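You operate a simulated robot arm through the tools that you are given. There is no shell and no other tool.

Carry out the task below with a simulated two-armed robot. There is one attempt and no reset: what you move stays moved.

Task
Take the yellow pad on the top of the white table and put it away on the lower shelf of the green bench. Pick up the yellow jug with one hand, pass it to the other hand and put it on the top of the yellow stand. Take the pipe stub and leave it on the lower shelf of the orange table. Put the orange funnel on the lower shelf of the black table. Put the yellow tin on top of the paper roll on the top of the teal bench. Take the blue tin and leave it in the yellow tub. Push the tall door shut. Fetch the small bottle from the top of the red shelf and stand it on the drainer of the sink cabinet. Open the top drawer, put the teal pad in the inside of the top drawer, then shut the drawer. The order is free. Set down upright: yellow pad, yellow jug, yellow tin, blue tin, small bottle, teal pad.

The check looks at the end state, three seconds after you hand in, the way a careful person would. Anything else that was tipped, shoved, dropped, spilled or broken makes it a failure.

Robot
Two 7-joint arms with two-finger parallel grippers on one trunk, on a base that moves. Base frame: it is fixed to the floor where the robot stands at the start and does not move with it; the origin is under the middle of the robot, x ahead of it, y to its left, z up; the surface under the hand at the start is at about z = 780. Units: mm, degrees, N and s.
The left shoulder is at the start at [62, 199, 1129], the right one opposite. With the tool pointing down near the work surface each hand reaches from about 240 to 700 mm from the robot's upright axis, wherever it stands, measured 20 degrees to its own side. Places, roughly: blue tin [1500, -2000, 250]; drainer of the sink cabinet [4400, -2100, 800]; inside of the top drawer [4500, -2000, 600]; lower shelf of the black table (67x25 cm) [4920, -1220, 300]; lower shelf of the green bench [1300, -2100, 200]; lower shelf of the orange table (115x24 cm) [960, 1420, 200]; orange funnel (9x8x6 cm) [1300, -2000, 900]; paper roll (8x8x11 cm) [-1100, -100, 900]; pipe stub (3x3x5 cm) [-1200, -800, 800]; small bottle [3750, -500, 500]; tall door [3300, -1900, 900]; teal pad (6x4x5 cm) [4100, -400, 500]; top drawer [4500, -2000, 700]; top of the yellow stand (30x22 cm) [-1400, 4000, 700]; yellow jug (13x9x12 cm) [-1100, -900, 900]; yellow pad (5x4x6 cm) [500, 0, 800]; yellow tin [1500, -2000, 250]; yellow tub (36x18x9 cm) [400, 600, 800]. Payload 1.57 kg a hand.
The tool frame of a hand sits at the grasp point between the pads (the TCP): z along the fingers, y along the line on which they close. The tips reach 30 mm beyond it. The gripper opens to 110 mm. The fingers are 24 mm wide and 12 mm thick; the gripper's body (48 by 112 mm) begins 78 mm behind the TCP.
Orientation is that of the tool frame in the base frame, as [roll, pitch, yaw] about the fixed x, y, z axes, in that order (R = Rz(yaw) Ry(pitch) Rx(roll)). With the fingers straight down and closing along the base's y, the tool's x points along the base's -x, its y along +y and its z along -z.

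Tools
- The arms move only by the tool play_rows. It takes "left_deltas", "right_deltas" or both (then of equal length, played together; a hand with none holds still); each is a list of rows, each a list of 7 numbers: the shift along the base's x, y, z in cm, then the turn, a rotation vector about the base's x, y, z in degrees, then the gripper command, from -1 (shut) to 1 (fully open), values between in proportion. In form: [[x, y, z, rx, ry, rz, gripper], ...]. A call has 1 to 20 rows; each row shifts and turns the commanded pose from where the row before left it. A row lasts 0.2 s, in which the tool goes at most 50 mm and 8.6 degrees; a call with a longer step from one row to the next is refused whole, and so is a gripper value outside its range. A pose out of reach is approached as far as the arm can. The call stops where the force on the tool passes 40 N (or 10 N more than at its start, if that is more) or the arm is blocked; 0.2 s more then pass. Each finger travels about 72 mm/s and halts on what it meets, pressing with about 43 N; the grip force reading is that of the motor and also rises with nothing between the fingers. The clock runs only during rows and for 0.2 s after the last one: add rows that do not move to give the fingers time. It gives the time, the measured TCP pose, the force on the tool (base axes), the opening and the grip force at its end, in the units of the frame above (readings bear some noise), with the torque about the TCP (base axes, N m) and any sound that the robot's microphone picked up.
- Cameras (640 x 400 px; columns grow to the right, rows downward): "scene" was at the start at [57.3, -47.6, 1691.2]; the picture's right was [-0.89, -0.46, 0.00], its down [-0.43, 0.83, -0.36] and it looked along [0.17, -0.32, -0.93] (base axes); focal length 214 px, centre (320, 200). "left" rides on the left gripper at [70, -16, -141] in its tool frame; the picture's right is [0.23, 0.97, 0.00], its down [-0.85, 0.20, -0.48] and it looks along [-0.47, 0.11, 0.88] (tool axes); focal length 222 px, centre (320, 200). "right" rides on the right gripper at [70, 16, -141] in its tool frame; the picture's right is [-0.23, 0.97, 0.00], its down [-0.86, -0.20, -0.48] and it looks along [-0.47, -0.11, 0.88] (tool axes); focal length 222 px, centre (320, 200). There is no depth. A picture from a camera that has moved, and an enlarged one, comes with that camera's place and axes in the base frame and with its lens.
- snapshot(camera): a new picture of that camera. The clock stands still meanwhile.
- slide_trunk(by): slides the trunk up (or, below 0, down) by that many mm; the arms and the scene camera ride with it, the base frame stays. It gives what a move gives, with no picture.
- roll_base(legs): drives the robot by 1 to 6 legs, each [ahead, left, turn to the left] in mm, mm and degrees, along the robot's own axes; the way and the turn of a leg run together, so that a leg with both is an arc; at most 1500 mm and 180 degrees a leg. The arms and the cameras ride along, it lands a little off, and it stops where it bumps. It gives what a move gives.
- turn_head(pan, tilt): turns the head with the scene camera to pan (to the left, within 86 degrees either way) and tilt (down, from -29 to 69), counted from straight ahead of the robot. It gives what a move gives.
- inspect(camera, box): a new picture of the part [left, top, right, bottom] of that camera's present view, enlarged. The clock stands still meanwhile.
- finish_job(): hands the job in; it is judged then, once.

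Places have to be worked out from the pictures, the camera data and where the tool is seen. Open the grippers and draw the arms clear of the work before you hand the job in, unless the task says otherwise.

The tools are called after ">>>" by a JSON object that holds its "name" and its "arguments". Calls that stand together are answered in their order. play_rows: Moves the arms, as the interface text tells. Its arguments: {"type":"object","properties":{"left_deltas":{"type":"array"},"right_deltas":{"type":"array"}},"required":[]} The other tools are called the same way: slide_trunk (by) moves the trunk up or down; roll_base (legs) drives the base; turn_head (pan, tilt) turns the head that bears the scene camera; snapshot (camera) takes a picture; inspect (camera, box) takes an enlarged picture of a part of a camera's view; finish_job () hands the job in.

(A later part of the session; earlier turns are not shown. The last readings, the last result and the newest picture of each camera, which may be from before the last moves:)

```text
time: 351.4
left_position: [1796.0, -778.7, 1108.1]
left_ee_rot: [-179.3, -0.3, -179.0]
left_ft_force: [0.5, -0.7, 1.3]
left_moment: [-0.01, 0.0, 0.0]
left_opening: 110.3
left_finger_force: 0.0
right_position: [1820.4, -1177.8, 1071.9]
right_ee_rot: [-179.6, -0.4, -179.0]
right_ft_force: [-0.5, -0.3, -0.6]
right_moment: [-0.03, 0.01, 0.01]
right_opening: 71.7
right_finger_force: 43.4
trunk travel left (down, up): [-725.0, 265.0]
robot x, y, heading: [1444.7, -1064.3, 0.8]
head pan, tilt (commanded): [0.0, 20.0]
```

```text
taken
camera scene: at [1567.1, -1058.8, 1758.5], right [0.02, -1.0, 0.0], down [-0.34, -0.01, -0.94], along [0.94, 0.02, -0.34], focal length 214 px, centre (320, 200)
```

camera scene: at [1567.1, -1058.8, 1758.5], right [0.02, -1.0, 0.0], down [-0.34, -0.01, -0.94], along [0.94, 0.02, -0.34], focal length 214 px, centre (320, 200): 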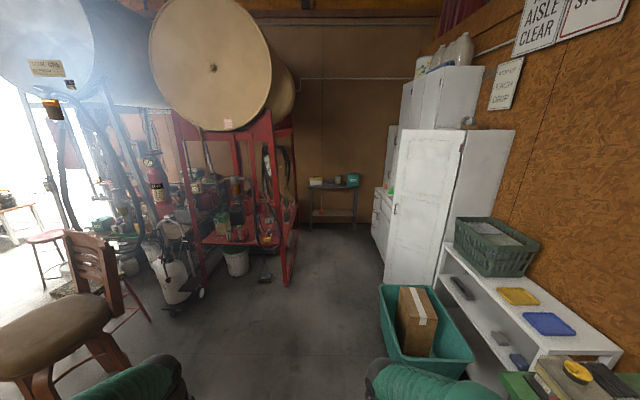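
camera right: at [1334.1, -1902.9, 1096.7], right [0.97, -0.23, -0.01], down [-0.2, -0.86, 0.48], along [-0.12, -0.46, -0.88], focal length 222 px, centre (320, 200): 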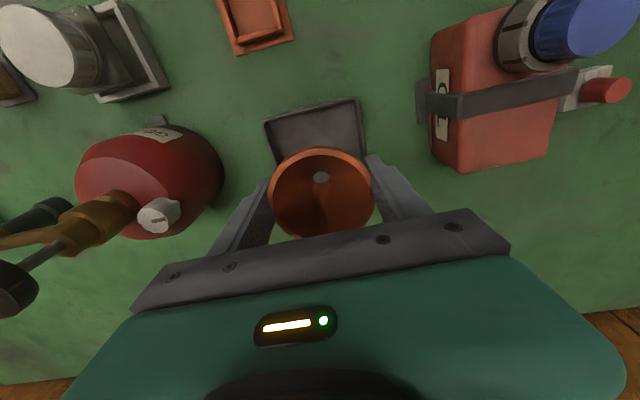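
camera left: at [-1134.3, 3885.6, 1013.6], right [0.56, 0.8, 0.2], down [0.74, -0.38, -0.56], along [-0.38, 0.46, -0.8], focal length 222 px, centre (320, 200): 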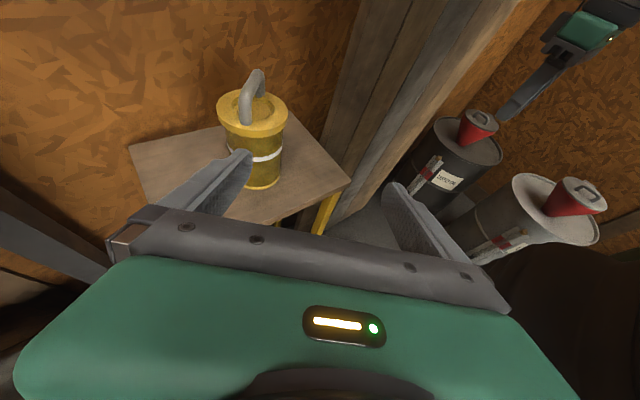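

The corridor is visible: red shelf to the left, teal tub and white tall cabinet to the right, black table at the end. I advance and look at the tall door.

>>> {"name": "roll_base", "arguments": {"legs": [[1000, -40, -0.8]]}}

>>> {"name": "turn_head", "arguments": {"pan": -30, "tilt": 20}}

>>> {"name": "snapshot", "arguments": {"camera": "scene"}}

>>> {"name": "turn_head", "arguments": {"pan": 30, "tilt": 25}}

>>> {"name": "snapshot", "arguments": {"camera": "scene"}}

```text
time: 356.6
left_position: [2790.8, -799.7, 1108.3]
left_ee_rot: [-179.2, -0.1, -178.6]
left_ft_force: [-0.2, 0.0, -0.2]
left_moment: [-0.03, -0.01, 0.0]
left_opening: 110.3
left_finger_force: 0.1
right_position: [2815.6, -1196.5, 1072.5]
right_ee_rot: [-179.6, -0.1, -178.7]
right_ft_force: [1.0, 0.0, -0.5]
right_moment: [0.05, 0.04, 0.02]
right_opening: 71.5
right_finger_force: 43.4
trunk travel left (down, up): [-725.0, 265.0]
robot x, y, heading: [2435.0, -1082.7, 1.1]
head pan, tilt (commanded): [0.0, 20.0]
```

```text
time: 357.5
left_position: [2791.0, -800.6, 1108.2]
left_ee_rot: [-179.4, 0.0, -178.7]
left_ft_force: [0.3, -0.4, 0.0]
left_moment: [-0.01, -0.02, 0.0]
left_opening: 109.9
left_finger_force: 0.1
right_position: [2815.4, -1197.3, 1072.7]
right_ee_rot: [-179.5, -0.2, -178.7]
right_ft_force: [0.1, 0.6, -0.4]
right_moment: [0.02, 0.0, -0.01]
right_opening: 71.5
right_finger_force: 43.2
trunk travel left (down, up): [-725.0, 265.0]
robot x, y, heading: [2437.3, -1081.8, 1.2]
head pan, tilt (commanded): [-30.0, 20.0]
```

```text
taken
camera scene: at [2550.8, -1126.7, 1758.6], right [-0.48, -0.88, 0.0], down [-0.3, 0.16, -0.94], along [0.82, -0.45, -0.34], focal length 214 px, centre (320, 200)
```

scene: 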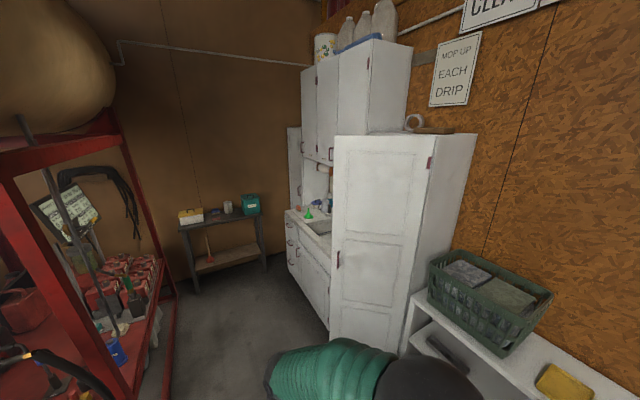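

```text
time: 358.8
left_position: [2790.8, -800.2, 1108.3]
left_ee_rot: [-179.3, -0.1, -178.7]
left_ft_force: [0.0, -0.5, -0.8]
left_moment: [-0.04, 0.0, 0.05]
left_opening: 109.9
left_finger_force: 0.0
right_position: [2816.6, -1197.0, 1072.2]
right_ee_rot: [-179.5, -0.2, -178.7]
right_ft_force: [0.4, 0.0, -0.4]
right_moment: [-0.01, 0.02, 0.04]
right_opening: 71.3
right_finger_force: 43.4
trunk travel left (down, up): [-725.0, 265.0]
robot x, y, heading: [2437.3, -1080.7, 1.5]
head pan, tilt (commanded): [30.0, 25.0]
```

```text
taken
camera scene: at [2547.8, -1034.1, 1750.4], right [0.52, -0.86, 0.0], down [-0.36, -0.22, -0.91], along [0.77, 0.47, -0.42], focal length 214 px, centre (320, 200)
```

scene: 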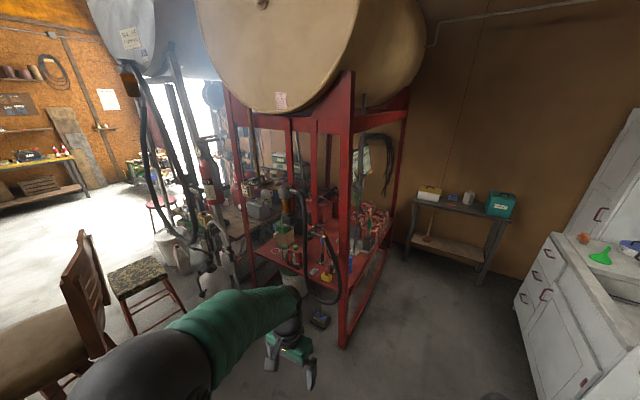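

I can see the tall door open a little (hinge near x≈3140, free edge near (3657,-1845)), the sink cabinet with drawers, and the black table at the end. First I take the funnel to the black table.

>>> {"name": "roll_base", "arguments": {"legs": [[1000, -90, -1.3], [560, -40, 0]]}}

>>> {"name": "turn_head", "arguments": {"pan": 0, "tilt": 40}}

>>> {"name": "snapshot", "arguments": {"camera": "scene"}}

```text
time: 366.8
left_position: [4334.6, -887.1, 1107.3]
left_ee_rot: [-179.2, -0.1, -178.1]
left_ft_force: [-0.2, 0.6, -0.3]
left_moment: [-0.01, 0.02, 0.04]
left_opening: 109.9
left_finger_force: 0.0
right_position: [4366.3, -1284.7, 1073.4]
right_ee_rot: [-179.6, -0.2, -178.0]
right_ft_force: [0.1, 0.1, 0.1]
right_moment: [0.0, -0.02, 0.0]
right_opening: 71.5
right_finger_force: 42.8
trunk travel left (down, up): [-725.0, 265.0]
robot x, y, heading: [3988.7, -1178.3, 1.7]
head pan, tilt (commanded): [30.0, 25.0]
```

```text
time: 367.7
left_position: [4336.7, -889.6, 1108.9]
left_ee_rot: [-179.3, -0.1, -178.0]
left_ft_force: [-0.6, -0.6, 0.2]
left_moment: [0.01, 0.03, -0.02]
left_opening: 109.8
left_finger_force: 0.2
right_position: [4366.6, -1284.9, 1071.1]
right_ee_rot: [-179.4, -0.2, -178.0]
right_ft_force: [-0.3, 0.3, -0.5]
right_moment: [-0.02, 0.01, 0.05]
right_opening: 71.5
right_finger_force: 42.8
trunk travel left (down, up): [-725.0, 265.0]
robot x, y, heading: [3988.2, -1176.5, 1.6]
head pan, tilt (commanded): [0.0, 40.0]
```

```text
taken
camera scene: at [4103.7, -1172.2, 1727.1], right [0.03, -1.0, 0.0], down [-0.64, -0.02, -0.77], along [0.76, 0.03, -0.64], focal length 214 px, centre (320, 200)
```

scene: 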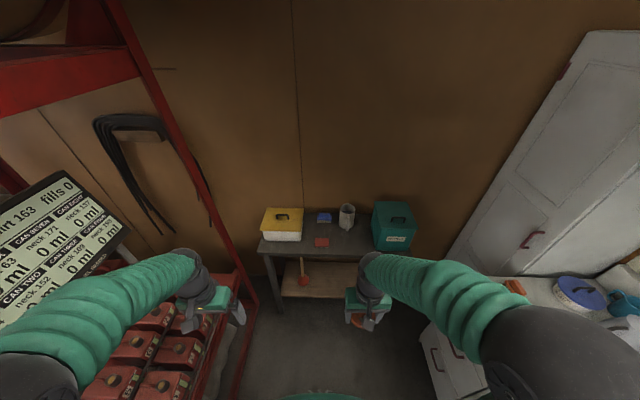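

The black table's lower shelf (x≈4781–5050, z≈300) is visible with a red plunger at its left. The corridor is narrow, so I check both sides before lowering: the sink on the right and the red rack on the left.

>>> {"name": "turn_head", "arguments": {"pan": -60, "tilt": 40}}

>>> {"name": "snapshot", "arguments": {"camera": "scene"}}

>>> {"name": "turn_head", "arguments": {"pan": 60, "tilt": 45}}

>>> {"name": "snapshot", "arguments": {"camera": "scene"}}

```text
time: 369.0
left_position: [4335.9, -888.5, 1107.5]
left_ee_rot: [-179.3, -0.1, -178.0]
left_ft_force: [0.7, 0.2, 0.5]
left_moment: [-0.03, 0.0, -0.02]
left_opening: 109.9
left_finger_force: 0.1
right_position: [4366.1, -1286.6, 1071.7]
right_ee_rot: [-179.5, -0.3, -177.9]
right_ft_force: [0.0, -0.5, 0.5]
right_moment: [0.0, 0.0, -0.01]
right_opening: 71.6
right_finger_force: 43.1
trunk travel left (down, up): [-725.0, 265.0]
robot x, y, heading: [3979.6, -1180.9, 1.6]
head pan, tilt (commanded): [-60.0, 40.0]
```

```text
taken
camera scene: at [4063.4, -1247.3, 1727.2], right [-0.85, -0.53, 0.0], down [-0.34, 0.55, -0.77], along [0.4, -0.65, -0.64], focal length 214 px, centre (320, 200)
```

scene: 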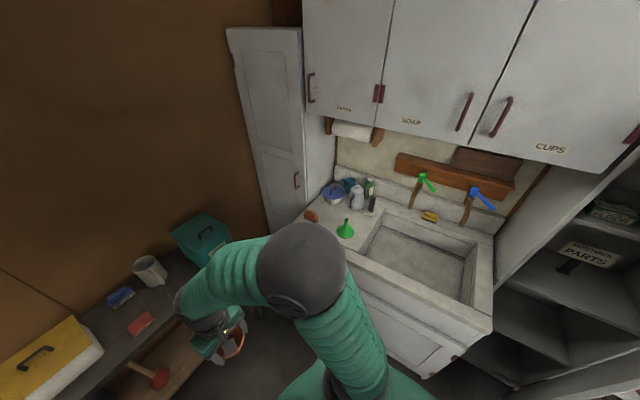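

```text
time: 371.0
left_position: [4336.4, -889.3, 1108.3]
left_ee_rot: [-179.3, -0.1, -178.0]
left_ft_force: [-1.0, -0.2, 0.4]
left_moment: [0.05, -0.05, -0.01]
left_opening: 110.0
left_finger_force: 0.0
right_position: [4365.9, -1286.2, 1073.4]
right_ee_rot: [-179.5, -0.1, -178.1]
right_ft_force: [0.8, 0.1, -0.3]
right_moment: [0.0, 0.01, -0.01]
right_opening: 71.5
right_finger_force: 42.5
trunk travel left (down, up): [-725.0, 265.0]
robot x, y, heading: [3988.1, -1175.8, 2.0]
head pan, tilt (commanded): [60.0, 45.0]
```

```text
taken
camera scene: at [4056.7, -1103.3, 1719.9], right [0.88, -0.47, 0.0], down [-0.33, -0.62, -0.71], along [0.33, 0.62, -0.71], focal length 214 px, centre (320, 200)
```

scene: 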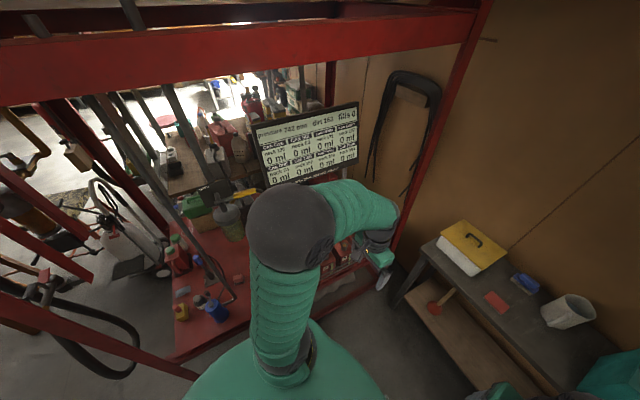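

I see open shelves ("PARTS") beside the sink, probably the tall cabinet's inside seen past its open door. I look further right to understand the door's state.

>>> {"name": "turn_head", "arguments": {"pan": -86, "tilt": 35}}

>>> {"name": "snapshot", "arguments": {"camera": "scene"}}

```text
time: 373.3
left_position: [4336.4, -888.0, 1108.5]
left_ee_rot: [-179.2, -0.2, -178.0]
left_ft_force: [0.5, 0.0, -0.6]
left_moment: [-0.01, -0.03, 0.02]
left_opening: 109.9
left_finger_force: 0.0
right_position: [4366.9, -1286.2, 1071.7]
right_ee_rot: [-179.6, -0.2, -178.0]
right_ft_force: [0.4, -0.1, -0.2]
right_moment: [0.02, -0.01, -0.01]
right_opening: 71.4
right_finger_force: 43.2
trunk travel left (down, up): [-725.0, 265.0]
robot x, y, heading: [3988.5, -1176.0, 1.9]
head pan, tilt (commanded): [-85.9, 35.0]
```

```text
taken
camera scene: at [4027.6, -1262.7, 1734.8], right [-0.99, -0.1, 0.0], down [-0.06, 0.57, -0.82], along [0.08, -0.81, -0.57], focal length 214 px, centre (320, 200)
```

scene: 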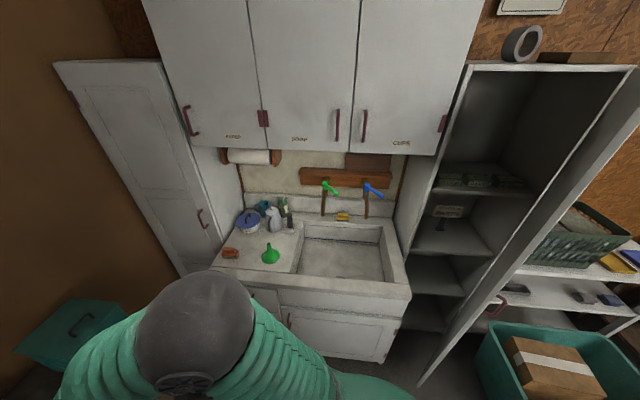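

Now it's clear: the tall door is open about 54° (hinge ≈(3208,-2071), free edge ≈(3462,-1728)). First the funnel: I lower the trunk here, raise the right hand slightly, and approach the black table.

>>> {"name": "slide_trunk", "arguments": {"by": -400}}

>>> {"name": "slide_trunk", "arguments": {"by": -310}}

>>> {"name": "play_rows", "arguments": {"right_deltas": [[0, 0, 2.5, 0, 0, 0, -1], [0, 0, 2.5, 0, 0, 0, -1], [0, 0, 2, 0, 0, 0, -1]]}}

>>> {"name": "roll_base", "arguments": {"legs": [[200, 20, -1.9]]}}

>>> {"name": "turn_head", "arguments": {"pan": -10, "tilt": 35}}

>>> {"name": "snapshot", "arguments": {"camera": "scene"}}

```text
time: 377.1
left_position: [4336.6, -889.3, 708.2]
left_ee_rot: [-179.3, -0.2, -178.1]
left_ft_force: [0.3, -0.6, -0.5]
left_moment: [-0.03, -0.02, -0.02]
left_opening: 110.0
left_finger_force: 0.0
right_position: [4366.1, -1285.8, 673.1]
right_ee_rot: [-179.4, -0.2, -177.9]
right_ft_force: [0.5, -1.1, -0.3]
right_moment: [-0.01, 0.0, 0.01]
right_opening: 71.6
right_finger_force: 43.2
trunk travel left (down, up): [-325.0, 665.0]
robot x, y, heading: [3987.7, -1177.1, 2.2]
head pan, tilt (commanded): [-85.9, 35.0]
```

```text
time: 380.2
left_position: [4335.4, -890.0, 398.2]
left_ee_rot: [-179.3, -0.2, -178.0]
left_ft_force: [0.3, -0.1, 0.0]
left_moment: [-0.02, -0.02, 0.01]
left_opening: 109.7
left_finger_force: 0.0
right_position: [4366.4, -1286.8, 362.6]
right_ee_rot: [-179.5, -0.2, -177.9]
right_ft_force: [0.6, 0.1, -0.7]
right_moment: [-0.01, 0.01, 0.0]
right_opening: 71.5
right_finger_force: 42.9
trunk travel left (down, up): [-15.0, 975.0]
robot x, y, heading: [3989.2, -1177.1, 1.9]
head pan, tilt (commanded): [-85.9, 35.0]
```

```text
time: 381.0
left_position: [4336.3, -889.6, 396.9]
left_ee_rot: [-179.2, -0.1, -178.0]
left_ft_force: [-0.4, 0.2, 0.5]
left_moment: [0.02, 0.05, 0.01]
left_opening: 110.2
left_finger_force: 0.0
right_position: [4366.7, -1284.9, 434.3]
right_ee_rot: [-179.5, -0.2, -178.0]
right_ft_force: [0.0, -0.1, -0.4]
right_moment: [0.01, -0.03, 0.01]
right_opening: 71.4
right_finger_force: 43.3
trunk travel left (down, up): [-15.0, 975.0]
robot x, y, heading: [3988.8, -1174.5, 2.1]
head pan, tilt (commanded): [-85.9, 35.0]
```

```text
time: 382.6
left_position: [4538.4, -877.1, 398.4]
left_ee_rot: [-179.3, -0.1, -179.6]
left_ft_force: [-0.9, 0.0, -0.2]
left_moment: [0.02, -0.04, -0.01]
left_opening: 110.1
left_finger_force: 0.1
right_position: [4558.1, -1271.8, 433.8]
right_ee_rot: [-179.5, -0.3, -179.7]
right_ft_force: [0.5, 0.4, -0.6]
right_moment: [0.03, -0.05, -0.01]
right_opening: 71.7
right_finger_force: 43.2
trunk travel left (down, up): [-15.0, 975.0]
robot x, y, heading: [4183.5, -1156.2, 0.0]
head pan, tilt (commanded): [-85.9, 35.0]
```

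```text
time: 384.1
left_position: [4538.8, -876.2, 398.3]
left_ee_rot: [-179.4, -0.1, -179.7]
left_ft_force: [-0.7, 0.3, 0.2]
left_moment: [-0.01, 0.0, -0.02]
left_opening: 109.9
left_finger_force: 0.0
right_position: [4557.1, -1272.4, 434.8]
right_ee_rot: [-179.5, -0.2, -179.7]
right_ft_force: [0.2, 1.0, -0.2]
right_moment: [0.03, 0.03, -0.01]
right_opening: 71.4
right_finger_force: 42.9
trunk travel left (down, up): [-15.0, 975.0]
robot x, y, heading: [4179.2, -1152.9, 0.5]
head pan, tilt (commanded): [-10.0, 35.0]
```

```text
taken
camera scene: at [4298.5, -1167.5, 1024.7], right [-0.17, -0.99, 0.0], down [-0.57, 0.1, -0.82], along [0.81, -0.14, -0.57], focal length 214 px, centre (320, 200)
```

scene: 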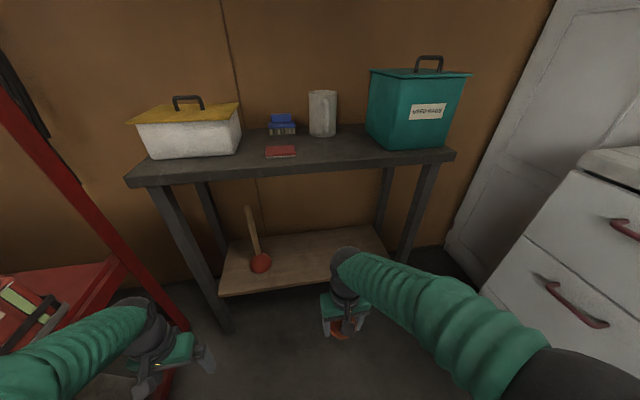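

The shelf is well visible, with the plunger at its left end and free space to the right. I creep 80 mm closer and reach in.

>>> {"name": "roll_base", "arguments": {"legs": [[80, 0, 0]]}}

>>> {"name": "play_rows", "arguments": {"right_deltas": [[3, 0, 0, 0, 0, 0, -1], [3, 0, 0, 0, 0, 0, -1], [3, 0, 0, 0, 0, 0, -1], [3, 0, 0, 0, 0, 0, -1], [0, 0, 0, 0, 0, 0, -1]]}}

>>> {"name": "snapshot", "arguments": {"camera": "scene"}}

>>> {"name": "snapshot", "arguments": {"camera": "right"}}

```text
time: 385.1
left_position: [4616.8, -876.7, 398.9]
left_ee_rot: [-179.3, -0.1, -179.7]
left_ft_force: [0.3, 0.0, -0.4]
left_moment: [-0.01, -0.01, -0.01]
left_opening: 110.0
left_finger_force: 0.1
right_position: [4636.1, -1271.6, 434.8]
right_ee_rot: [-179.6, -0.1, -179.7]
right_ft_force: [0.1, -0.2, -1.2]
right_moment: [0.0, 0.02, 0.02]
right_opening: 71.6
right_finger_force: 43.2
trunk travel left (down, up): [-15.0, 975.0]
robot x, y, heading: [4261.4, -1152.2, 0.0]
head pan, tilt (commanded): [-10.0, 35.0]
```

```text
time: 386.3
left_position: [4616.9, -876.0, 398.5]
left_ee_rot: [-179.3, -0.1, -179.7]
left_ft_force: [-0.5, -0.2, 0.3]
left_moment: [-0.02, 0.0, 0.0]
left_opening: 109.9
left_finger_force: 0.0
right_position: [4756.7, -1273.3, 434.6]
right_ee_rot: [-179.5, -0.2, -179.7]
right_ft_force: [0.0, -0.4, -1.5]
right_moment: [-0.02, 0.01, 0.0]
right_opening: 71.8
right_finger_force: 42.5
trunk travel left (down, up): [-15.0, 975.0]
robot x, y, heading: [4261.1, -1154.4, 0.1]
head pan, tilt (commanded): [-10.0, 35.0]
```

```text
taken
camera scene: at [4378.1, -1167.1, 1024.6], right [-0.17, -0.99, 0.0], down [-0.57, 0.1, -0.82], along [0.81, -0.14, -0.58], focal length 214 px, centre (320, 200)
```

scene: 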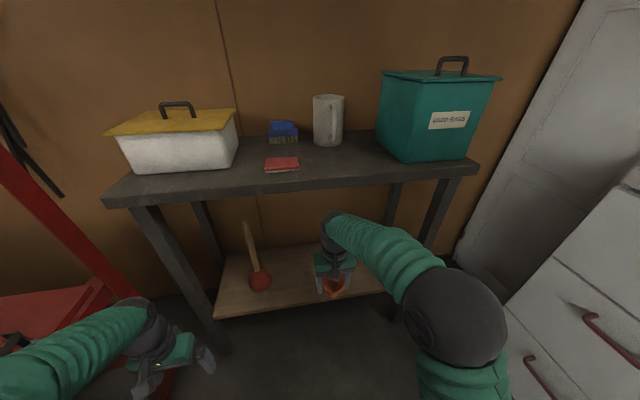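

```text
taken
camera right: at [4687.2, -1256.1, 576.9], right [0.22, 0.98, -0.01], down [0.86, -0.19, 0.48], along [0.46, -0.11, -0.88], focal length 222 px, centre (320, 200)
```

right: 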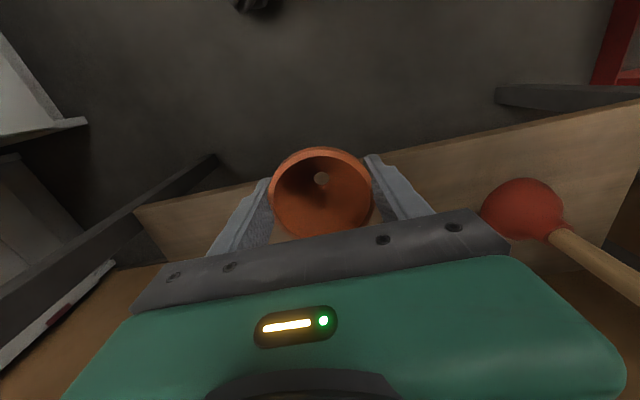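

The shelf's front edge is at x≈4785; the funnel must go about 120 mm further in. I extend in steps.

>>> {"name": "play_rows", "arguments": {"right_deltas": [[3, 0, 0, 0, 0, 0, -1], [3, 0, 0, 0, 0, 0, -1], [3, 0, 0, 0, 0, 0, -1], [2.5, 0, 0, 0, 0, 0, -1], [0, 0, 0, 0, 0, 0, -1]]}}

>>> {"name": "snapshot", "arguments": {"camera": "right"}}

>>> {"name": "snapshot", "arguments": {"camera": "scene"}}

```text
time: 387.5
left_position: [4617.2, -875.5, 398.2]
left_ee_rot: [-179.3, -0.1, -179.8]
left_ft_force: [0.7, 0.4, -0.4]
left_moment: [0.0, 0.03, 0.04]
left_opening: 110.2
left_finger_force: 0.0
right_position: [4872.1, -1271.1, 436.5]
right_ee_rot: [-179.5, -0.3, -179.6]
right_ft_force: [-0.5, 0.2, 0.0]
right_moment: [0.01, 0.0, 0.01]
right_opening: 71.5
right_finger_force: 43.6
trunk travel left (down, up): [-15.0, 975.0]
robot x, y, heading: [4260.8, -1153.6, 0.2]
head pan, tilt (commanded): [-10.0, 35.0]
```

```text
taken
camera right: at [4802.6, -1254.6, 578.9], right [0.22, 0.98, -0.01], down [0.86, -0.19, 0.48], along [0.46, -0.11, -0.88], focal length 222 px, centre (320, 200)
```

right: 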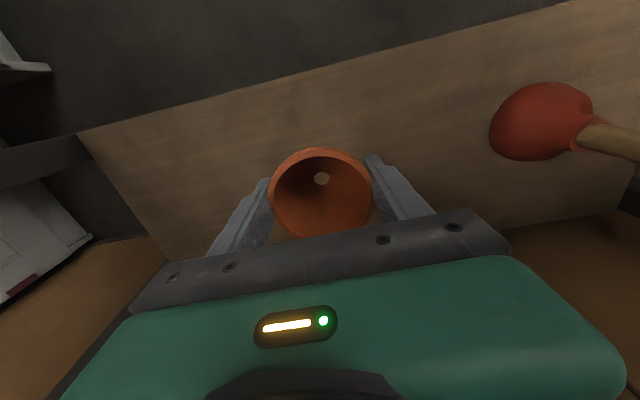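

```text
taken
camera scene: at [4378.5, -1167.1, 1024.6], right [-0.17, -0.99, 0.0], down [-0.57, 0.1, -0.82], along [0.81, -0.14, -0.58], focal length 214 px, centre (320, 200)
```

scene: 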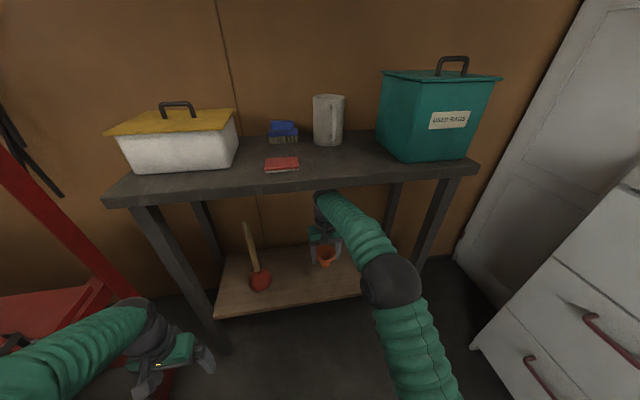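

The funnel is over the free part of the shelf. I lower it step by step to contact.

>>> {"name": "play_rows", "arguments": {"right_deltas": [[0, 0, -2, 0, 0, 0, -1], [0, 0, -2, 0, 0, 0, -1], [0, 0, -1.5, 0, 0, 0, -1], [0, 0, -0.5, 0, 0, 0, -1], [0, 0, 0, 0, 0, 0, -1]]}}

>>> {"name": "play_rows", "arguments": {"right_deltas": [[0, 0, -0.4, 0, 0, 0, -1], [0, 0, -0.4, 0, 0, 0, -1], [0, 0, 0, 0, 0, 0, -1]]}}

>>> {"name": "play_rows", "arguments": {"right_deltas": [[0, 0, -0.4, 0, 0, 0, -1], [0, 0, -0.4, 0, 0, 0, -1], [0, 0, 0, 0, 0, 0, -1]]}}

```text
time: 388.7
left_position: [4617.1, -875.5, 399.3]
left_ee_rot: [-179.3, 0.0, -179.7]
left_ft_force: [-0.5, -0.2, -0.4]
left_moment: [0.01, 0.01, 0.01]
left_opening: 110.1
left_finger_force: 0.1
right_position: [4870.1, -1272.0, 375.0]
right_ee_rot: [-179.5, -0.2, -179.7]
right_ft_force: [0.0, -0.3, 0.7]
right_moment: [-0.03, -0.03, 0.0]
right_opening: 71.3
right_finger_force: 42.8
trunk travel left (down, up): [-15.0, 975.0]
robot x, y, heading: [4258.3, -1154.5, 0.5]
head pan, tilt (commanded): [-10.0, 35.0]
```

```text
time: 389.5
left_position: [4616.9, -876.2, 398.7]
left_ee_rot: [-179.3, 0.0, -179.6]
left_ft_force: [0.0, 0.6, 0.4]
left_moment: [0.02, -0.01, 0.04]
left_opening: 110.2
left_finger_force: 0.0
right_position: [4870.2, -1270.9, 367.3]
right_ee_rot: [-179.5, -0.2, -179.7]
right_ft_force: [0.0, -0.3, 0.2]
right_moment: [-0.02, -0.02, 0.01]
right_opening: 71.4
right_finger_force: 43.8
trunk travel left (down, up): [-15.0, 975.0]
robot x, y, heading: [4261.4, -1151.0, 0.1]
head pan, tilt (commanded): [-10.0, 35.0]
```

```text
time: 390.3
left_position: [4617.3, -875.9, 399.3]
left_ee_rot: [-179.3, 0.0, -179.8]
left_ft_force: [-0.1, 0.3, 0.2]
left_moment: [0.02, 0.0, 0.0]
left_opening: 110.1
left_finger_force: 0.1
right_position: [4870.0, -1271.2, 359.3]
right_ee_rot: [-179.5, -0.1, -179.7]
right_ft_force: [0.3, 0.2, -0.6]
right_moment: [0.0, 0.01, 0.02]
right_opening: 71.8
right_finger_force: 43.3
trunk travel left (down, up): [-15.0, 975.0]
robot x, y, heading: [4259.6, -1154.5, 0.3]
head pan, tilt (commanded): [-10.0, 35.0]
```

No contact yet at z≈359; I continue.

>>> {"name": "play_rows", "arguments": {"right_deltas": [[0, 0, -0.4, 0, 0, 0, -1], [0, 0, -0.4, 0, 0, 0, -1], [0, 0, 0, 0, 0, 0, -1]]}}

>>> {"name": "play_rows", "arguments": {"right_deltas": [[0, 0, -0.4, 0, 0, 0, -1], [0, 0, 0, 0, 0, 0, -1]]}}

>>> {"name": "play_rows", "arguments": {"right_deltas": [[0, 0, -0.4, 0, 0, 0, -1], [0, 0, 0, 0, 0, 0, -1]]}}

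>>> {"name": "snapshot", "arguments": {"camera": "right"}}

```text
time: 391.1
left_position: [4615.3, -875.7, 399.8]
left_ee_rot: [-179.3, 0.1, -179.7]
left_ft_force: [0.8, -0.8, 0.7]
left_moment: [0.0, 0.0, -0.02]
left_opening: 110.1
left_finger_force: 0.0
right_position: [4871.4, -1270.9, 353.9]
right_ee_rot: [-179.4, 0.2, -179.7]
right_ft_force: [-5.8, -1.6, 23.9]
right_moment: [-0.05, 0.44, -0.16]
right_opening: 71.9
right_finger_force: 43.4
trunk travel left (down, up): [-15.0, 975.0]
robot x, y, heading: [4260.8, -1151.7, 0.3]
head pan, tilt (commanded): [-10.0, 35.0]
```

```text
time: 391.7
left_position: [4616.0, -875.2, 399.8]
left_ee_rot: [-179.2, 0.1, -179.8]
left_ft_force: [-0.3, 0.0, 0.3]
left_moment: [-0.02, 0.0, -0.03]
left_opening: 109.9
left_finger_force: 0.0
right_position: [4871.7, -1270.6, 351.3]
right_ee_rot: [-179.5, 0.3, -179.7]
right_ft_force: [3.7, -3.2, 32.8]
right_moment: [0.05, -0.13, -0.21]
right_opening: 71.8
right_finger_force: 43.3
trunk travel left (down, up): [-15.0, 975.0]
robot x, y, heading: [4260.2, -1156.0, 0.2]
head pan, tilt (commanded): [-10.0, 35.0]
```

```text
time: 392.3
left_position: [4616.1, -875.6, 400.1]
left_ee_rot: [-179.2, 0.2, -179.7]
left_ft_force: [-0.2, 0.7, -0.5]
left_moment: [-0.03, 0.01, -0.02]
left_opening: 109.9
left_finger_force: 0.1
right_position: [4870.7, -1270.3, 346.0]
right_ee_rot: [-179.5, 0.1, -179.7]
right_ft_force: [1.9, -0.7, 31.0]
right_moment: [-0.07, -0.01, 0.19]
right_opening: 71.7
right_finger_force: 43.3
trunk travel left (down, up): [-15.0, 975.0]
robot x, y, heading: [4260.2, -1151.0, -0.0]
head pan, tilt (commanded): [-10.0, 35.0]
```

```text
taken
camera right: at [4800.2, -1254.1, 487.8], right [0.22, 0.98, -0.01], down [0.86, -0.19, 0.48], along [0.47, -0.11, -0.88], focal length 222 px, centre (320, 200)
```

right: 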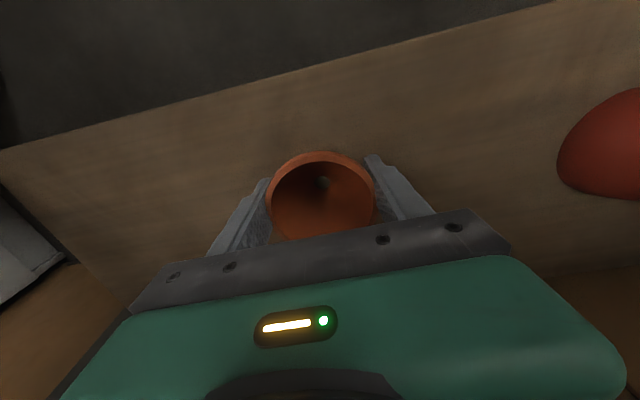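

The funnel touches the shelf. I ease off, open the fingers and rise.

>>> {"name": "play_rows", "arguments": {"right_deltas": [[0, 0, 0.4, 0, 0, 0, -1], [0, 0, 0.2, 0, 0, 0, -1], [0, 0, 0, 0, 0, 0, 0.6], [0, 0, 0, 0, 0, 0, 0.8], [0, 0, 0, 0, 0, 0, 0.9], [0, 0, 2, 0, 0, 0, 0.9], [0, 0, 3, 0, 0, 0, 0.9], [0, 0, 0, 0, 0, 0, 0.9]]}}

>>> {"name": "snapshot", "arguments": {"camera": "right"}}

```text
time: 394.1
left_position: [4617.6, -875.9, 397.9]
left_ee_rot: [-179.2, -0.1, -179.7]
left_ft_force: [0.4, 0.5, -0.3]
left_moment: [-0.01, -0.02, -0.03]
left_opening: 110.0
left_finger_force: 0.0
right_position: [4871.1, -1271.7, 398.4]
right_ee_rot: [-179.5, -0.2, -179.7]
right_ft_force: [-0.8, 0.4, 0.1]
right_moment: [-0.03, -0.04, 0.04]
right_opening: 104.6
right_finger_force: 0.1
trunk travel left (down, up): [-15.0, 975.0]
robot x, y, heading: [4259.7, -1153.5, 0.1]
head pan, tilt (commanded): [-10.0, 35.0]
```

```text
taken
camera right: at [4801.3, -1255.2, 540.3], right [0.22, 0.97, -0.01], down [0.86, -0.19, 0.48], along [0.46, -0.11, -0.88], focal length 222 px, centre (320, 200)
```

right: 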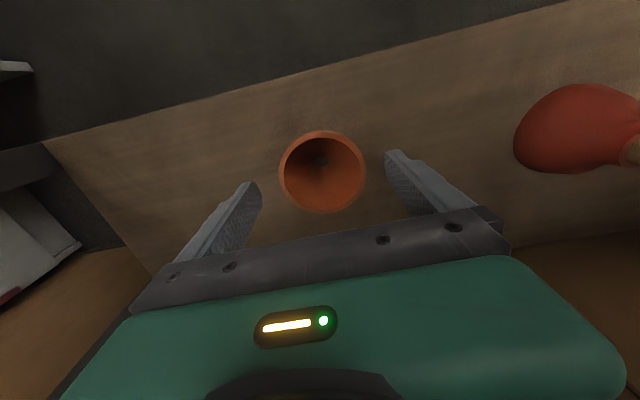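

The funnel stands on the black table's lower shelf. I retract the arm, back off, and raise the trunk.

>>> {"name": "play_rows", "arguments": {"right_deltas": [[0, 0, 2.5, 0, 0, 0, 0.9], [-3, 0, 0, 0, 0, 0, 0.9], [-4, 0, 0, 0, 0, 0, 0.9], [-4, 0, 0, 0, 0, 0, 0.9], [-4, 0, 0, 0, 0, 0, 0.9], [-4, 0, 0, 0, 0, 0, 0.9], [-4, 0, 0, 0, 0, 0, 0.9]]}}

>>> {"name": "roll_base", "arguments": {"legs": [[-330, 0, 0]]}}

>>> {"name": "snapshot", "arguments": {"camera": "scene"}}

>>> {"name": "slide_trunk", "arguments": {"by": 400}}

>>> {"name": "slide_trunk", "arguments": {"by": 310}}

```text
time: 395.7
left_position: [4617.6, -876.3, 398.4]
left_ee_rot: [-179.4, 0.0, -179.8]
left_ft_force: [0.8, 0.2, -1.1]
left_moment: [0.01, 0.01, 0.02]
left_opening: 109.9
left_finger_force: 0.0
right_position: [4640.6, -1271.4, 424.4]
right_ee_rot: [-179.4, -0.3, -179.7]
right_ft_force: [-0.5, -0.5, -0.5]
right_moment: [0.02, 0.01, -0.03]
right_opening: 104.4
right_finger_force: 0.0
trunk travel left (down, up): [-15.0, 975.0]
robot x, y, heading: [4259.7, -1152.6, 0.5]
head pan, tilt (commanded): [-10.0, 35.0]
```

```text
time: 397.9
left_position: [4294.1, -876.5, 398.4]
left_ee_rot: [-179.3, -0.1, -179.6]
left_ft_force: [-0.1, 0.1, -0.9]
left_moment: [-0.01, 0.01, -0.02]
left_opening: 110.1
left_finger_force: 0.0
right_position: [4319.4, -1272.8, 424.9]
right_ee_rot: [-179.6, -0.3, -179.7]
right_ft_force: [-0.8, 0.6, 1.9]
right_moment: [0.02, -0.02, -0.02]
right_opening: 104.4
right_finger_force: 0.0
trunk travel left (down, up): [-15.0, 975.0]
robot x, y, heading: [3936.2, -1156.3, 0.5]
head pan, tilt (commanded): [-10.0, 35.0]
```

```text
taken
camera scene: at [4055.1, -1168.5, 1024.7], right [-0.17, -0.99, 0.0], down [-0.57, 0.1, -0.82], along [0.81, -0.14, -0.57], focal length 214 px, centre (320, 200)
```

scene: 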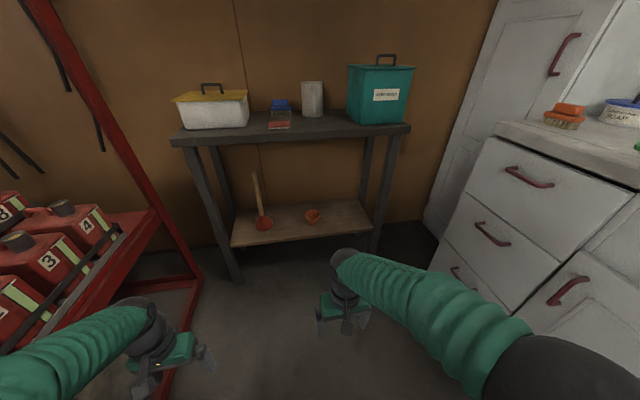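

```text
time: 401.7
left_position: [4293.7, -876.6, 797.8]
left_ee_rot: [-179.3, -0.1, -179.6]
left_ft_force: [0.5, 0.6, -0.6]
left_moment: [-0.02, -0.01, 0.0]
left_opening: 109.9
left_finger_force: 0.1
right_position: [4319.7, -1270.9, 824.3]
right_ee_rot: [-179.5, -0.2, -179.6]
right_ft_force: [-1.3, -1.0, 0.4]
right_moment: [-0.03, 0.04, 0.0]
right_opening: 104.4
right_finger_force: 0.1
trunk travel left (down, up): [-415.0, 575.0]
robot x, y, heading: [3937.9, -1153.1, 0.4]
head pan, tilt (commanded): [-10.0, 35.0]
```

```text
time: 404.8
left_position: [4294.4, -876.1, 1110.3]
left_ee_rot: [-179.3, 0.0, -179.5]
left_ft_force: [-0.2, 0.4, -0.6]
left_moment: [0.0, 0.01, 0.03]
left_opening: 110.0
left_finger_force: 0.0
right_position: [4321.7, -1272.2, 1134.9]
right_ee_rot: [-179.6, -0.1, -179.7]
right_ft_force: [0.6, -0.2, 1.0]
right_moment: [0.01, -0.02, 0.02]
right_opening: 104.6
right_finger_force: 0.0
trunk travel left (down, up): [-725.0, 265.0]
robot x, y, heading: [3939.7, -1158.1, 0.2]
head pan, tilt (commanded): [-10.0, 35.0]
```

The funnel stands nicely. I shift away from the red rack, turn to face it, and look at the red shelf.

>>> {"name": "roll_base", "arguments": {"legs": [[0, -150, 0], [0, 0, 90]]}}

>>> {"name": "turn_head", "arguments": {"pan": 0, "tilt": 45}}

>>> {"name": "snapshot", "arguments": {"camera": "scene"}}

```text
time: 410.1
left_position: [3651.0, -954.0, 1108.5]
left_ee_rot: [-179.4, 0.0, -87.6]
left_ft_force: [-0.5, 0.5, -0.1]
left_moment: [0.02, 0.0, -0.02]
left_opening: 110.1
left_finger_force: 0.1
right_position: [4046.7, -914.2, 1134.2]
right_ee_rot: [-179.6, -0.2, -87.6]
right_ft_force: [0.9, -0.1, 0.4]
right_moment: [-0.01, 0.0, 0.01]
right_opening: 104.7
right_finger_force: 0.0
trunk travel left (down, up): [-725.0, 265.0]
robot x, y, heading: [3938.2, -1301.3, 92.2]
head pan, tilt (commanded): [-10.0, 35.0]
```

```text
time: 410.8
left_position: [3650.5, -955.3, 1109.1]
left_ee_rot: [-179.4, 0.0, -87.6]
left_ft_force: [-0.3, 0.7, 0.2]
left_moment: [0.0, -0.03, 0.0]
left_opening: 110.0
left_finger_force: 0.0
right_position: [4045.1, -915.9, 1134.7]
right_ee_rot: [-179.5, -0.1, -87.6]
right_ft_force: [-0.2, -0.8, 0.5]
right_moment: [-0.01, 0.03, -0.03]
right_opening: 104.5
right_finger_force: 0.1
trunk travel left (down, up): [-725.0, 265.0]
robot x, y, heading: [3937.1, -1304.1, 92.3]
head pan, tilt (commanded): [0.0, 45.0]
```

```text
taken
camera scene: at [3934.3, -1187.8, 1719.9], right [1.0, 0.04, 0.0], down [0.03, -0.71, -0.71], along [-0.03, 0.71, -0.71], focal length 214 px, centre (320, 200)
```

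scene: 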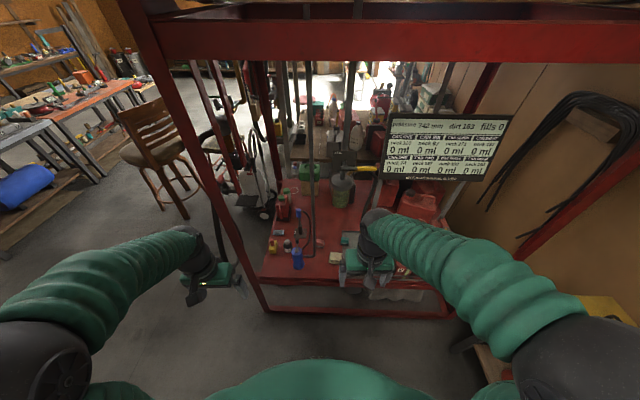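

The red shelf is in front. I zoom in to identify the small bottle and the teal pad.

>>> {"name": "inspect", "arguments": {"camera": "scene", "box": [250, 180, 370, 300]}}

>>> {"name": "inspect", "arguments": {"camera": "scene", "box": [320, 170, 460, 310]}}

```text
3.33 times, centred on (310, 240) of scene
camera zoom: at [3934.3, -1187.8, 1719.9], right [1.0, 0.04, 0.0], down [0.03, -0.71, -0.71], along [-0.03, 0.71, -0.71], focal length 715 px, centre (353, 67)
```

zoom: 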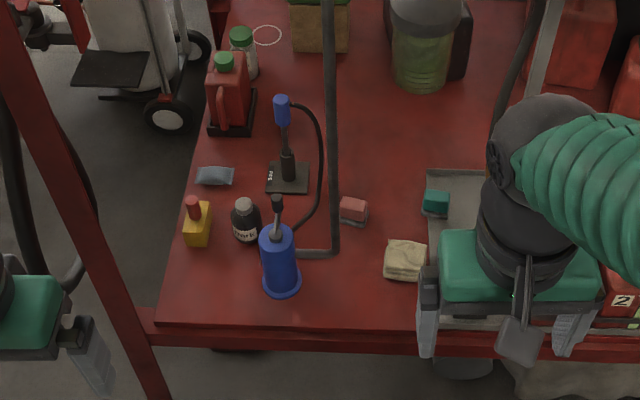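

```text
2.86 times, centred on (390, 240) of scene
camera zoom: at [3934.3, -1187.8, 1719.9], right [1.0, 0.04, 0.0], down [0.03, -0.71, -0.71], along [-0.03, 0.71, -0.71], focal length 613 px, centre (120, 86)
```

zoom: 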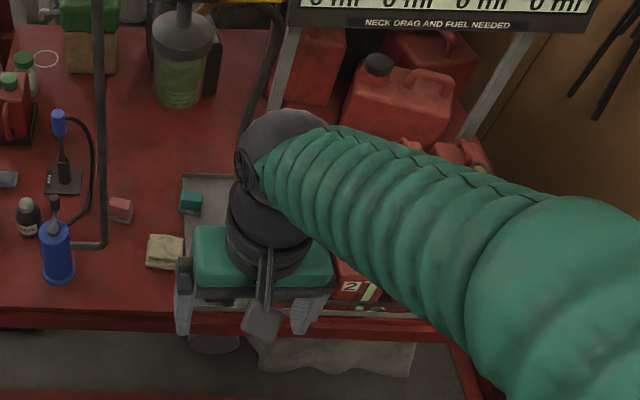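

The dark labelled bottle (~(3695,-440)) is the small bottle and the teal block (~(4070,-345)) the teal pad. I lower the trunk and come closer, then look again.

>>> {"name": "slide_trunk", "arguments": {"by": -280}}

>>> {"name": "roll_base", "arguments": {"legs": [[240, 55, -2.2]]}}

>>> {"name": "turn_head", "arguments": {"pan": 0, "tilt": 50}}

>>> {"name": "snapshot", "arguments": {"camera": "scene"}}

>>> {"name": "snapshot", "arguments": {"camera": "left"}}

>>> {"name": "snapshot", "arguments": {"camera": "right"}}

```text
time: 413.6
left_position: [3649.2, -955.4, 828.8]
left_ee_rot: [-179.3, -0.1, -87.6]
left_ft_force: [-0.8, 0.7, -0.2]
left_moment: [0.0, 0.01, 0.01]
left_opening: 109.7
left_finger_force: 0.1
right_position: [4044.7, -915.8, 855.2]
right_ee_rot: [-179.4, -0.1, -87.7]
right_ft_force: [0.2, -0.7, 0.5]
right_moment: [-0.01, -0.01, 0.02]
right_opening: 104.6
right_finger_force: 0.1
trunk travel left (down, up): [-445.0, 545.0]
robot x, y, heading: [3938.5, -1301.9, 92.3]
head pan, tilt (commanded): [0.0, 45.0]
```

```text
time: 415.4
left_position: [3601.3, -708.8, 828.5]
left_ee_rot: [-179.4, 0.0, -89.8]
left_ft_force: [0.5, -0.4, -0.8]
left_moment: [-0.02, -0.04, 0.01]
left_opening: 109.7
left_finger_force: 0.1
right_position: [3997.1, -684.3, 854.5]
right_ee_rot: [-179.5, -0.2, -89.8]
right_ft_force: [-0.1, -0.2, -0.6]
right_moment: [-0.01, 0.01, 0.01]
right_opening: 104.6
right_finger_force: 0.0
trunk travel left (down, up): [-445.0, 545.0]
robot x, y, heading: [3875.1, -1067.3, 90.1]
head pan, tilt (commanded): [0.0, 45.0]
```

```text
time: 416.1
left_position: [3600.5, -707.6, 828.0]
left_ee_rot: [-179.3, -0.1, -89.8]
left_ft_force: [0.4, -0.1, -0.7]
left_moment: [0.05, 0.0, 0.01]
left_opening: 110.1
left_finger_force: 0.1
right_position: [3996.4, -684.1, 854.8]
right_ee_rot: [-179.5, -0.1, -89.9]
right_ft_force: [-0.3, 0.2, 0.1]
right_moment: [0.0, 0.01, 0.01]
right_opening: 104.2
right_finger_force: 0.0
trunk travel left (down, up): [-445.0, 545.0]
robot x, y, heading: [3880.7, -1064.4, 90.3]
head pan, tilt (commanded): [0.0, 50.0]
```

```text
taken
camera scene: at [3875.2, -955.7, 1433.0], right [1.0, 0.0, 0.0], down [0.0, -0.77, -0.64], along [0.0, 0.64, -0.77], focal length 214 px, centre (320, 200)
```

scene: 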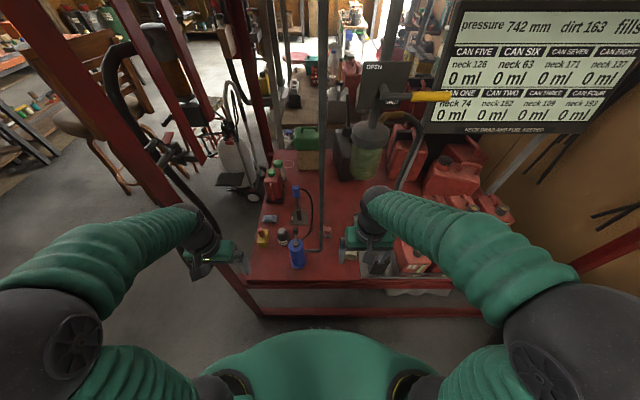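

```text
taken
camera left: at [3615.5, -777.0, 970.1], right [-0.97, -0.23, -0.01], down [-0.21, 0.85, 0.48], along [-0.1, 0.47, -0.88], focal length 222 px, centre (320, 200)
```

left: 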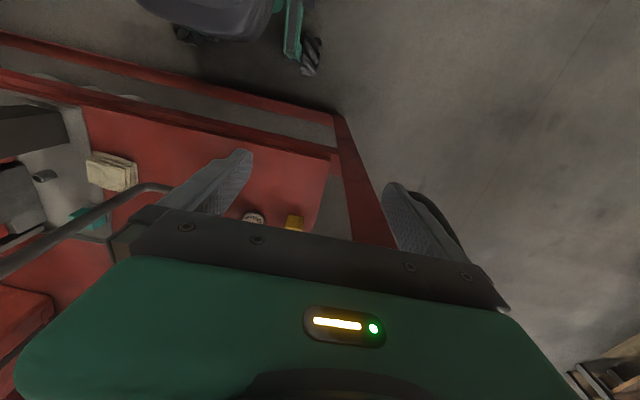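

```text
taken
camera right: at [3979.2, -753.1, 997.0], right [-0.97, 0.22, -0.01], down [0.19, 0.86, 0.48], along [0.11, 0.46, -0.88], focal length 222 px, centre (320, 200)
```

right: 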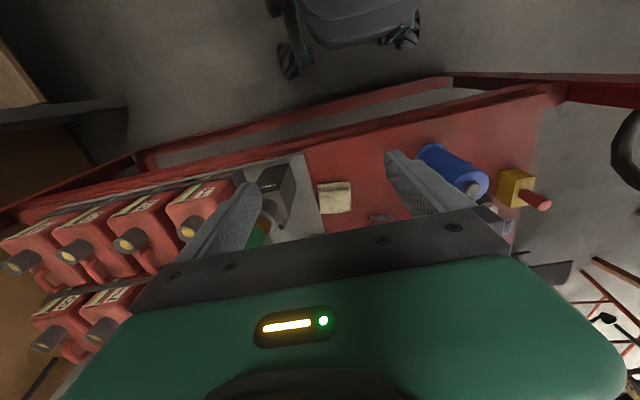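

A vertical pipe hangs near (3875,-508) between the two spots, and the pump stands beside the bottle. I zoom in on the bottle and the teal pad from here.

>>> {"name": "inspect", "arguments": {"camera": "scene", "box": [240, 190, 340, 290]}}

>>> {"name": "inspect", "arguments": {"camera": "left", "box": [60, 120, 320, 260]}}

>>> {"name": "inspect", "arguments": {"camera": "right", "box": [200, 130, 560, 270]}}

```text
4.00 times, centred on (290, 240) of scene
camera zoom: at [3875.2, -955.7, 1433.0], right [1.0, 0.0, 0.0], down [0.0, -0.77, -0.64], along [0.0, 0.64, -0.77], focal length 858 px, centre (440, 40)
```

zoom: 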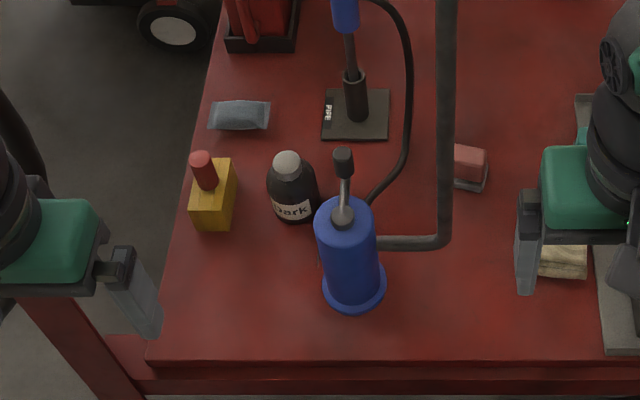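

```text
2.46 times, centred on (190, 190) of left
camera zoom: at [3615.5, -777.0, 970.1], right [-0.97, -0.23, -0.01], down [-0.21, 0.85, 0.48], along [-0.1, 0.47, -0.88], focal length 547 px, centre (640, 225)
```

zoom: 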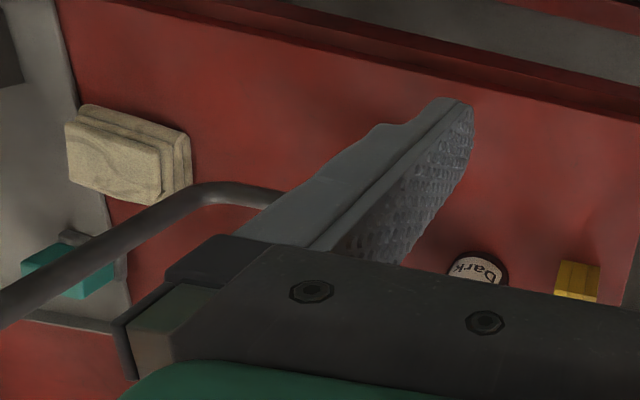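

```text
1.78 times, centred on (380, 200) of right
camera zoom: at [3979.2, -753.1, 997.0], right [-0.97, 0.22, -0.01], down [0.19, 0.86, 0.48], along [0.11, 0.46, -0.88], focal length 395 px, centre (213, 200)
```

zoom: 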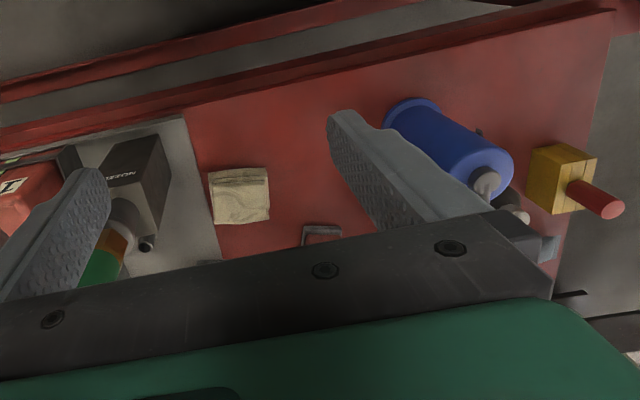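

The bottle ("Dark") is about (3703,-442), ~110 mm tall, with a yellow block 30 mm to its left and the pump in front-right. I move the left hand right first, then forward above it with a narrowed opening.

>>> {"name": "play_rows", "arguments": {"left_deltas": [[3.5, 0, 0, 0, 0, 0, 0.5], [3.5, 0, 0, 0, 0, 0, 0.5], [3.2, 0, 0, 0, 0, 0, 0.5], [0, 4, 0, 0, 0, 0, 0.5], [0, 4, 0, 0, 0, 0, 0.5], [0, 4, 0, 0, 0, 0, 0.5], [0, 4, 0, 0, 0, 0, 0.5], [0, 0, 0, 0, 0, 0, 0.5]]}}

>>> {"name": "snapshot", "arguments": {"camera": "left"}}

>>> {"name": "snapshot", "arguments": {"camera": "scene"}}

```text
time: 417.9
left_position: [3700.3, -546.4, 829.6]
left_ee_rot: [-179.2, 0.1, -89.9]
left_ft_force: [0.1, -0.6, -0.6]
left_moment: [0.04, 0.03, 0.03]
left_opening: 82.3
left_finger_force: 0.1
right_position: [3995.8, -685.1, 856.3]
right_ee_rot: [-179.4, -0.2, -89.8]
right_ft_force: [0.8, 0.1, -0.2]
right_moment: [-0.01, -0.02, 0.01]
right_opening: 104.6
right_finger_force: 0.1
trunk travel left (down, up): [-445.0, 545.0]
robot x, y, heading: [3876.0, -1065.6, 90.2]
head pan, tilt (commanded): [0.0, 50.0]
```

```text
taken
camera left: at [3715.6, -615.8, 970.0], right [-0.97, -0.23, -0.01], down [-0.21, 0.85, 0.48], along [-0.1, 0.47, -0.88], focal length 222 px, centre (320, 200)
```

left: 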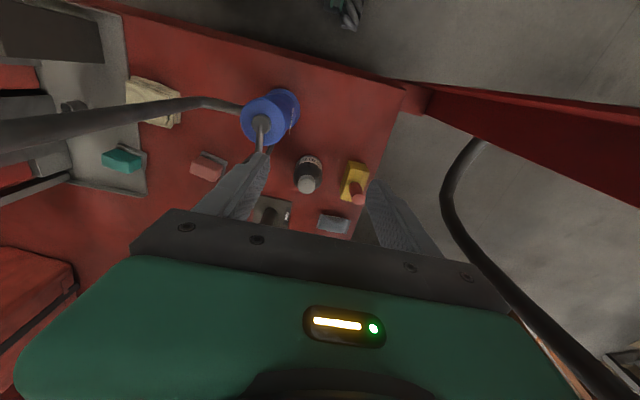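

```text
taken
camera scene: at [3875.1, -956.6, 1433.1], right [1.0, 0.0, 0.0], down [0.0, -0.77, -0.64], along [0.0, 0.64, -0.77], focal length 214 px, centre (320, 200)
```

scene: 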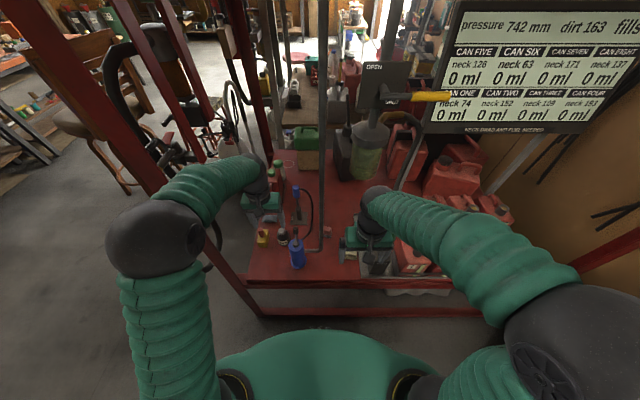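

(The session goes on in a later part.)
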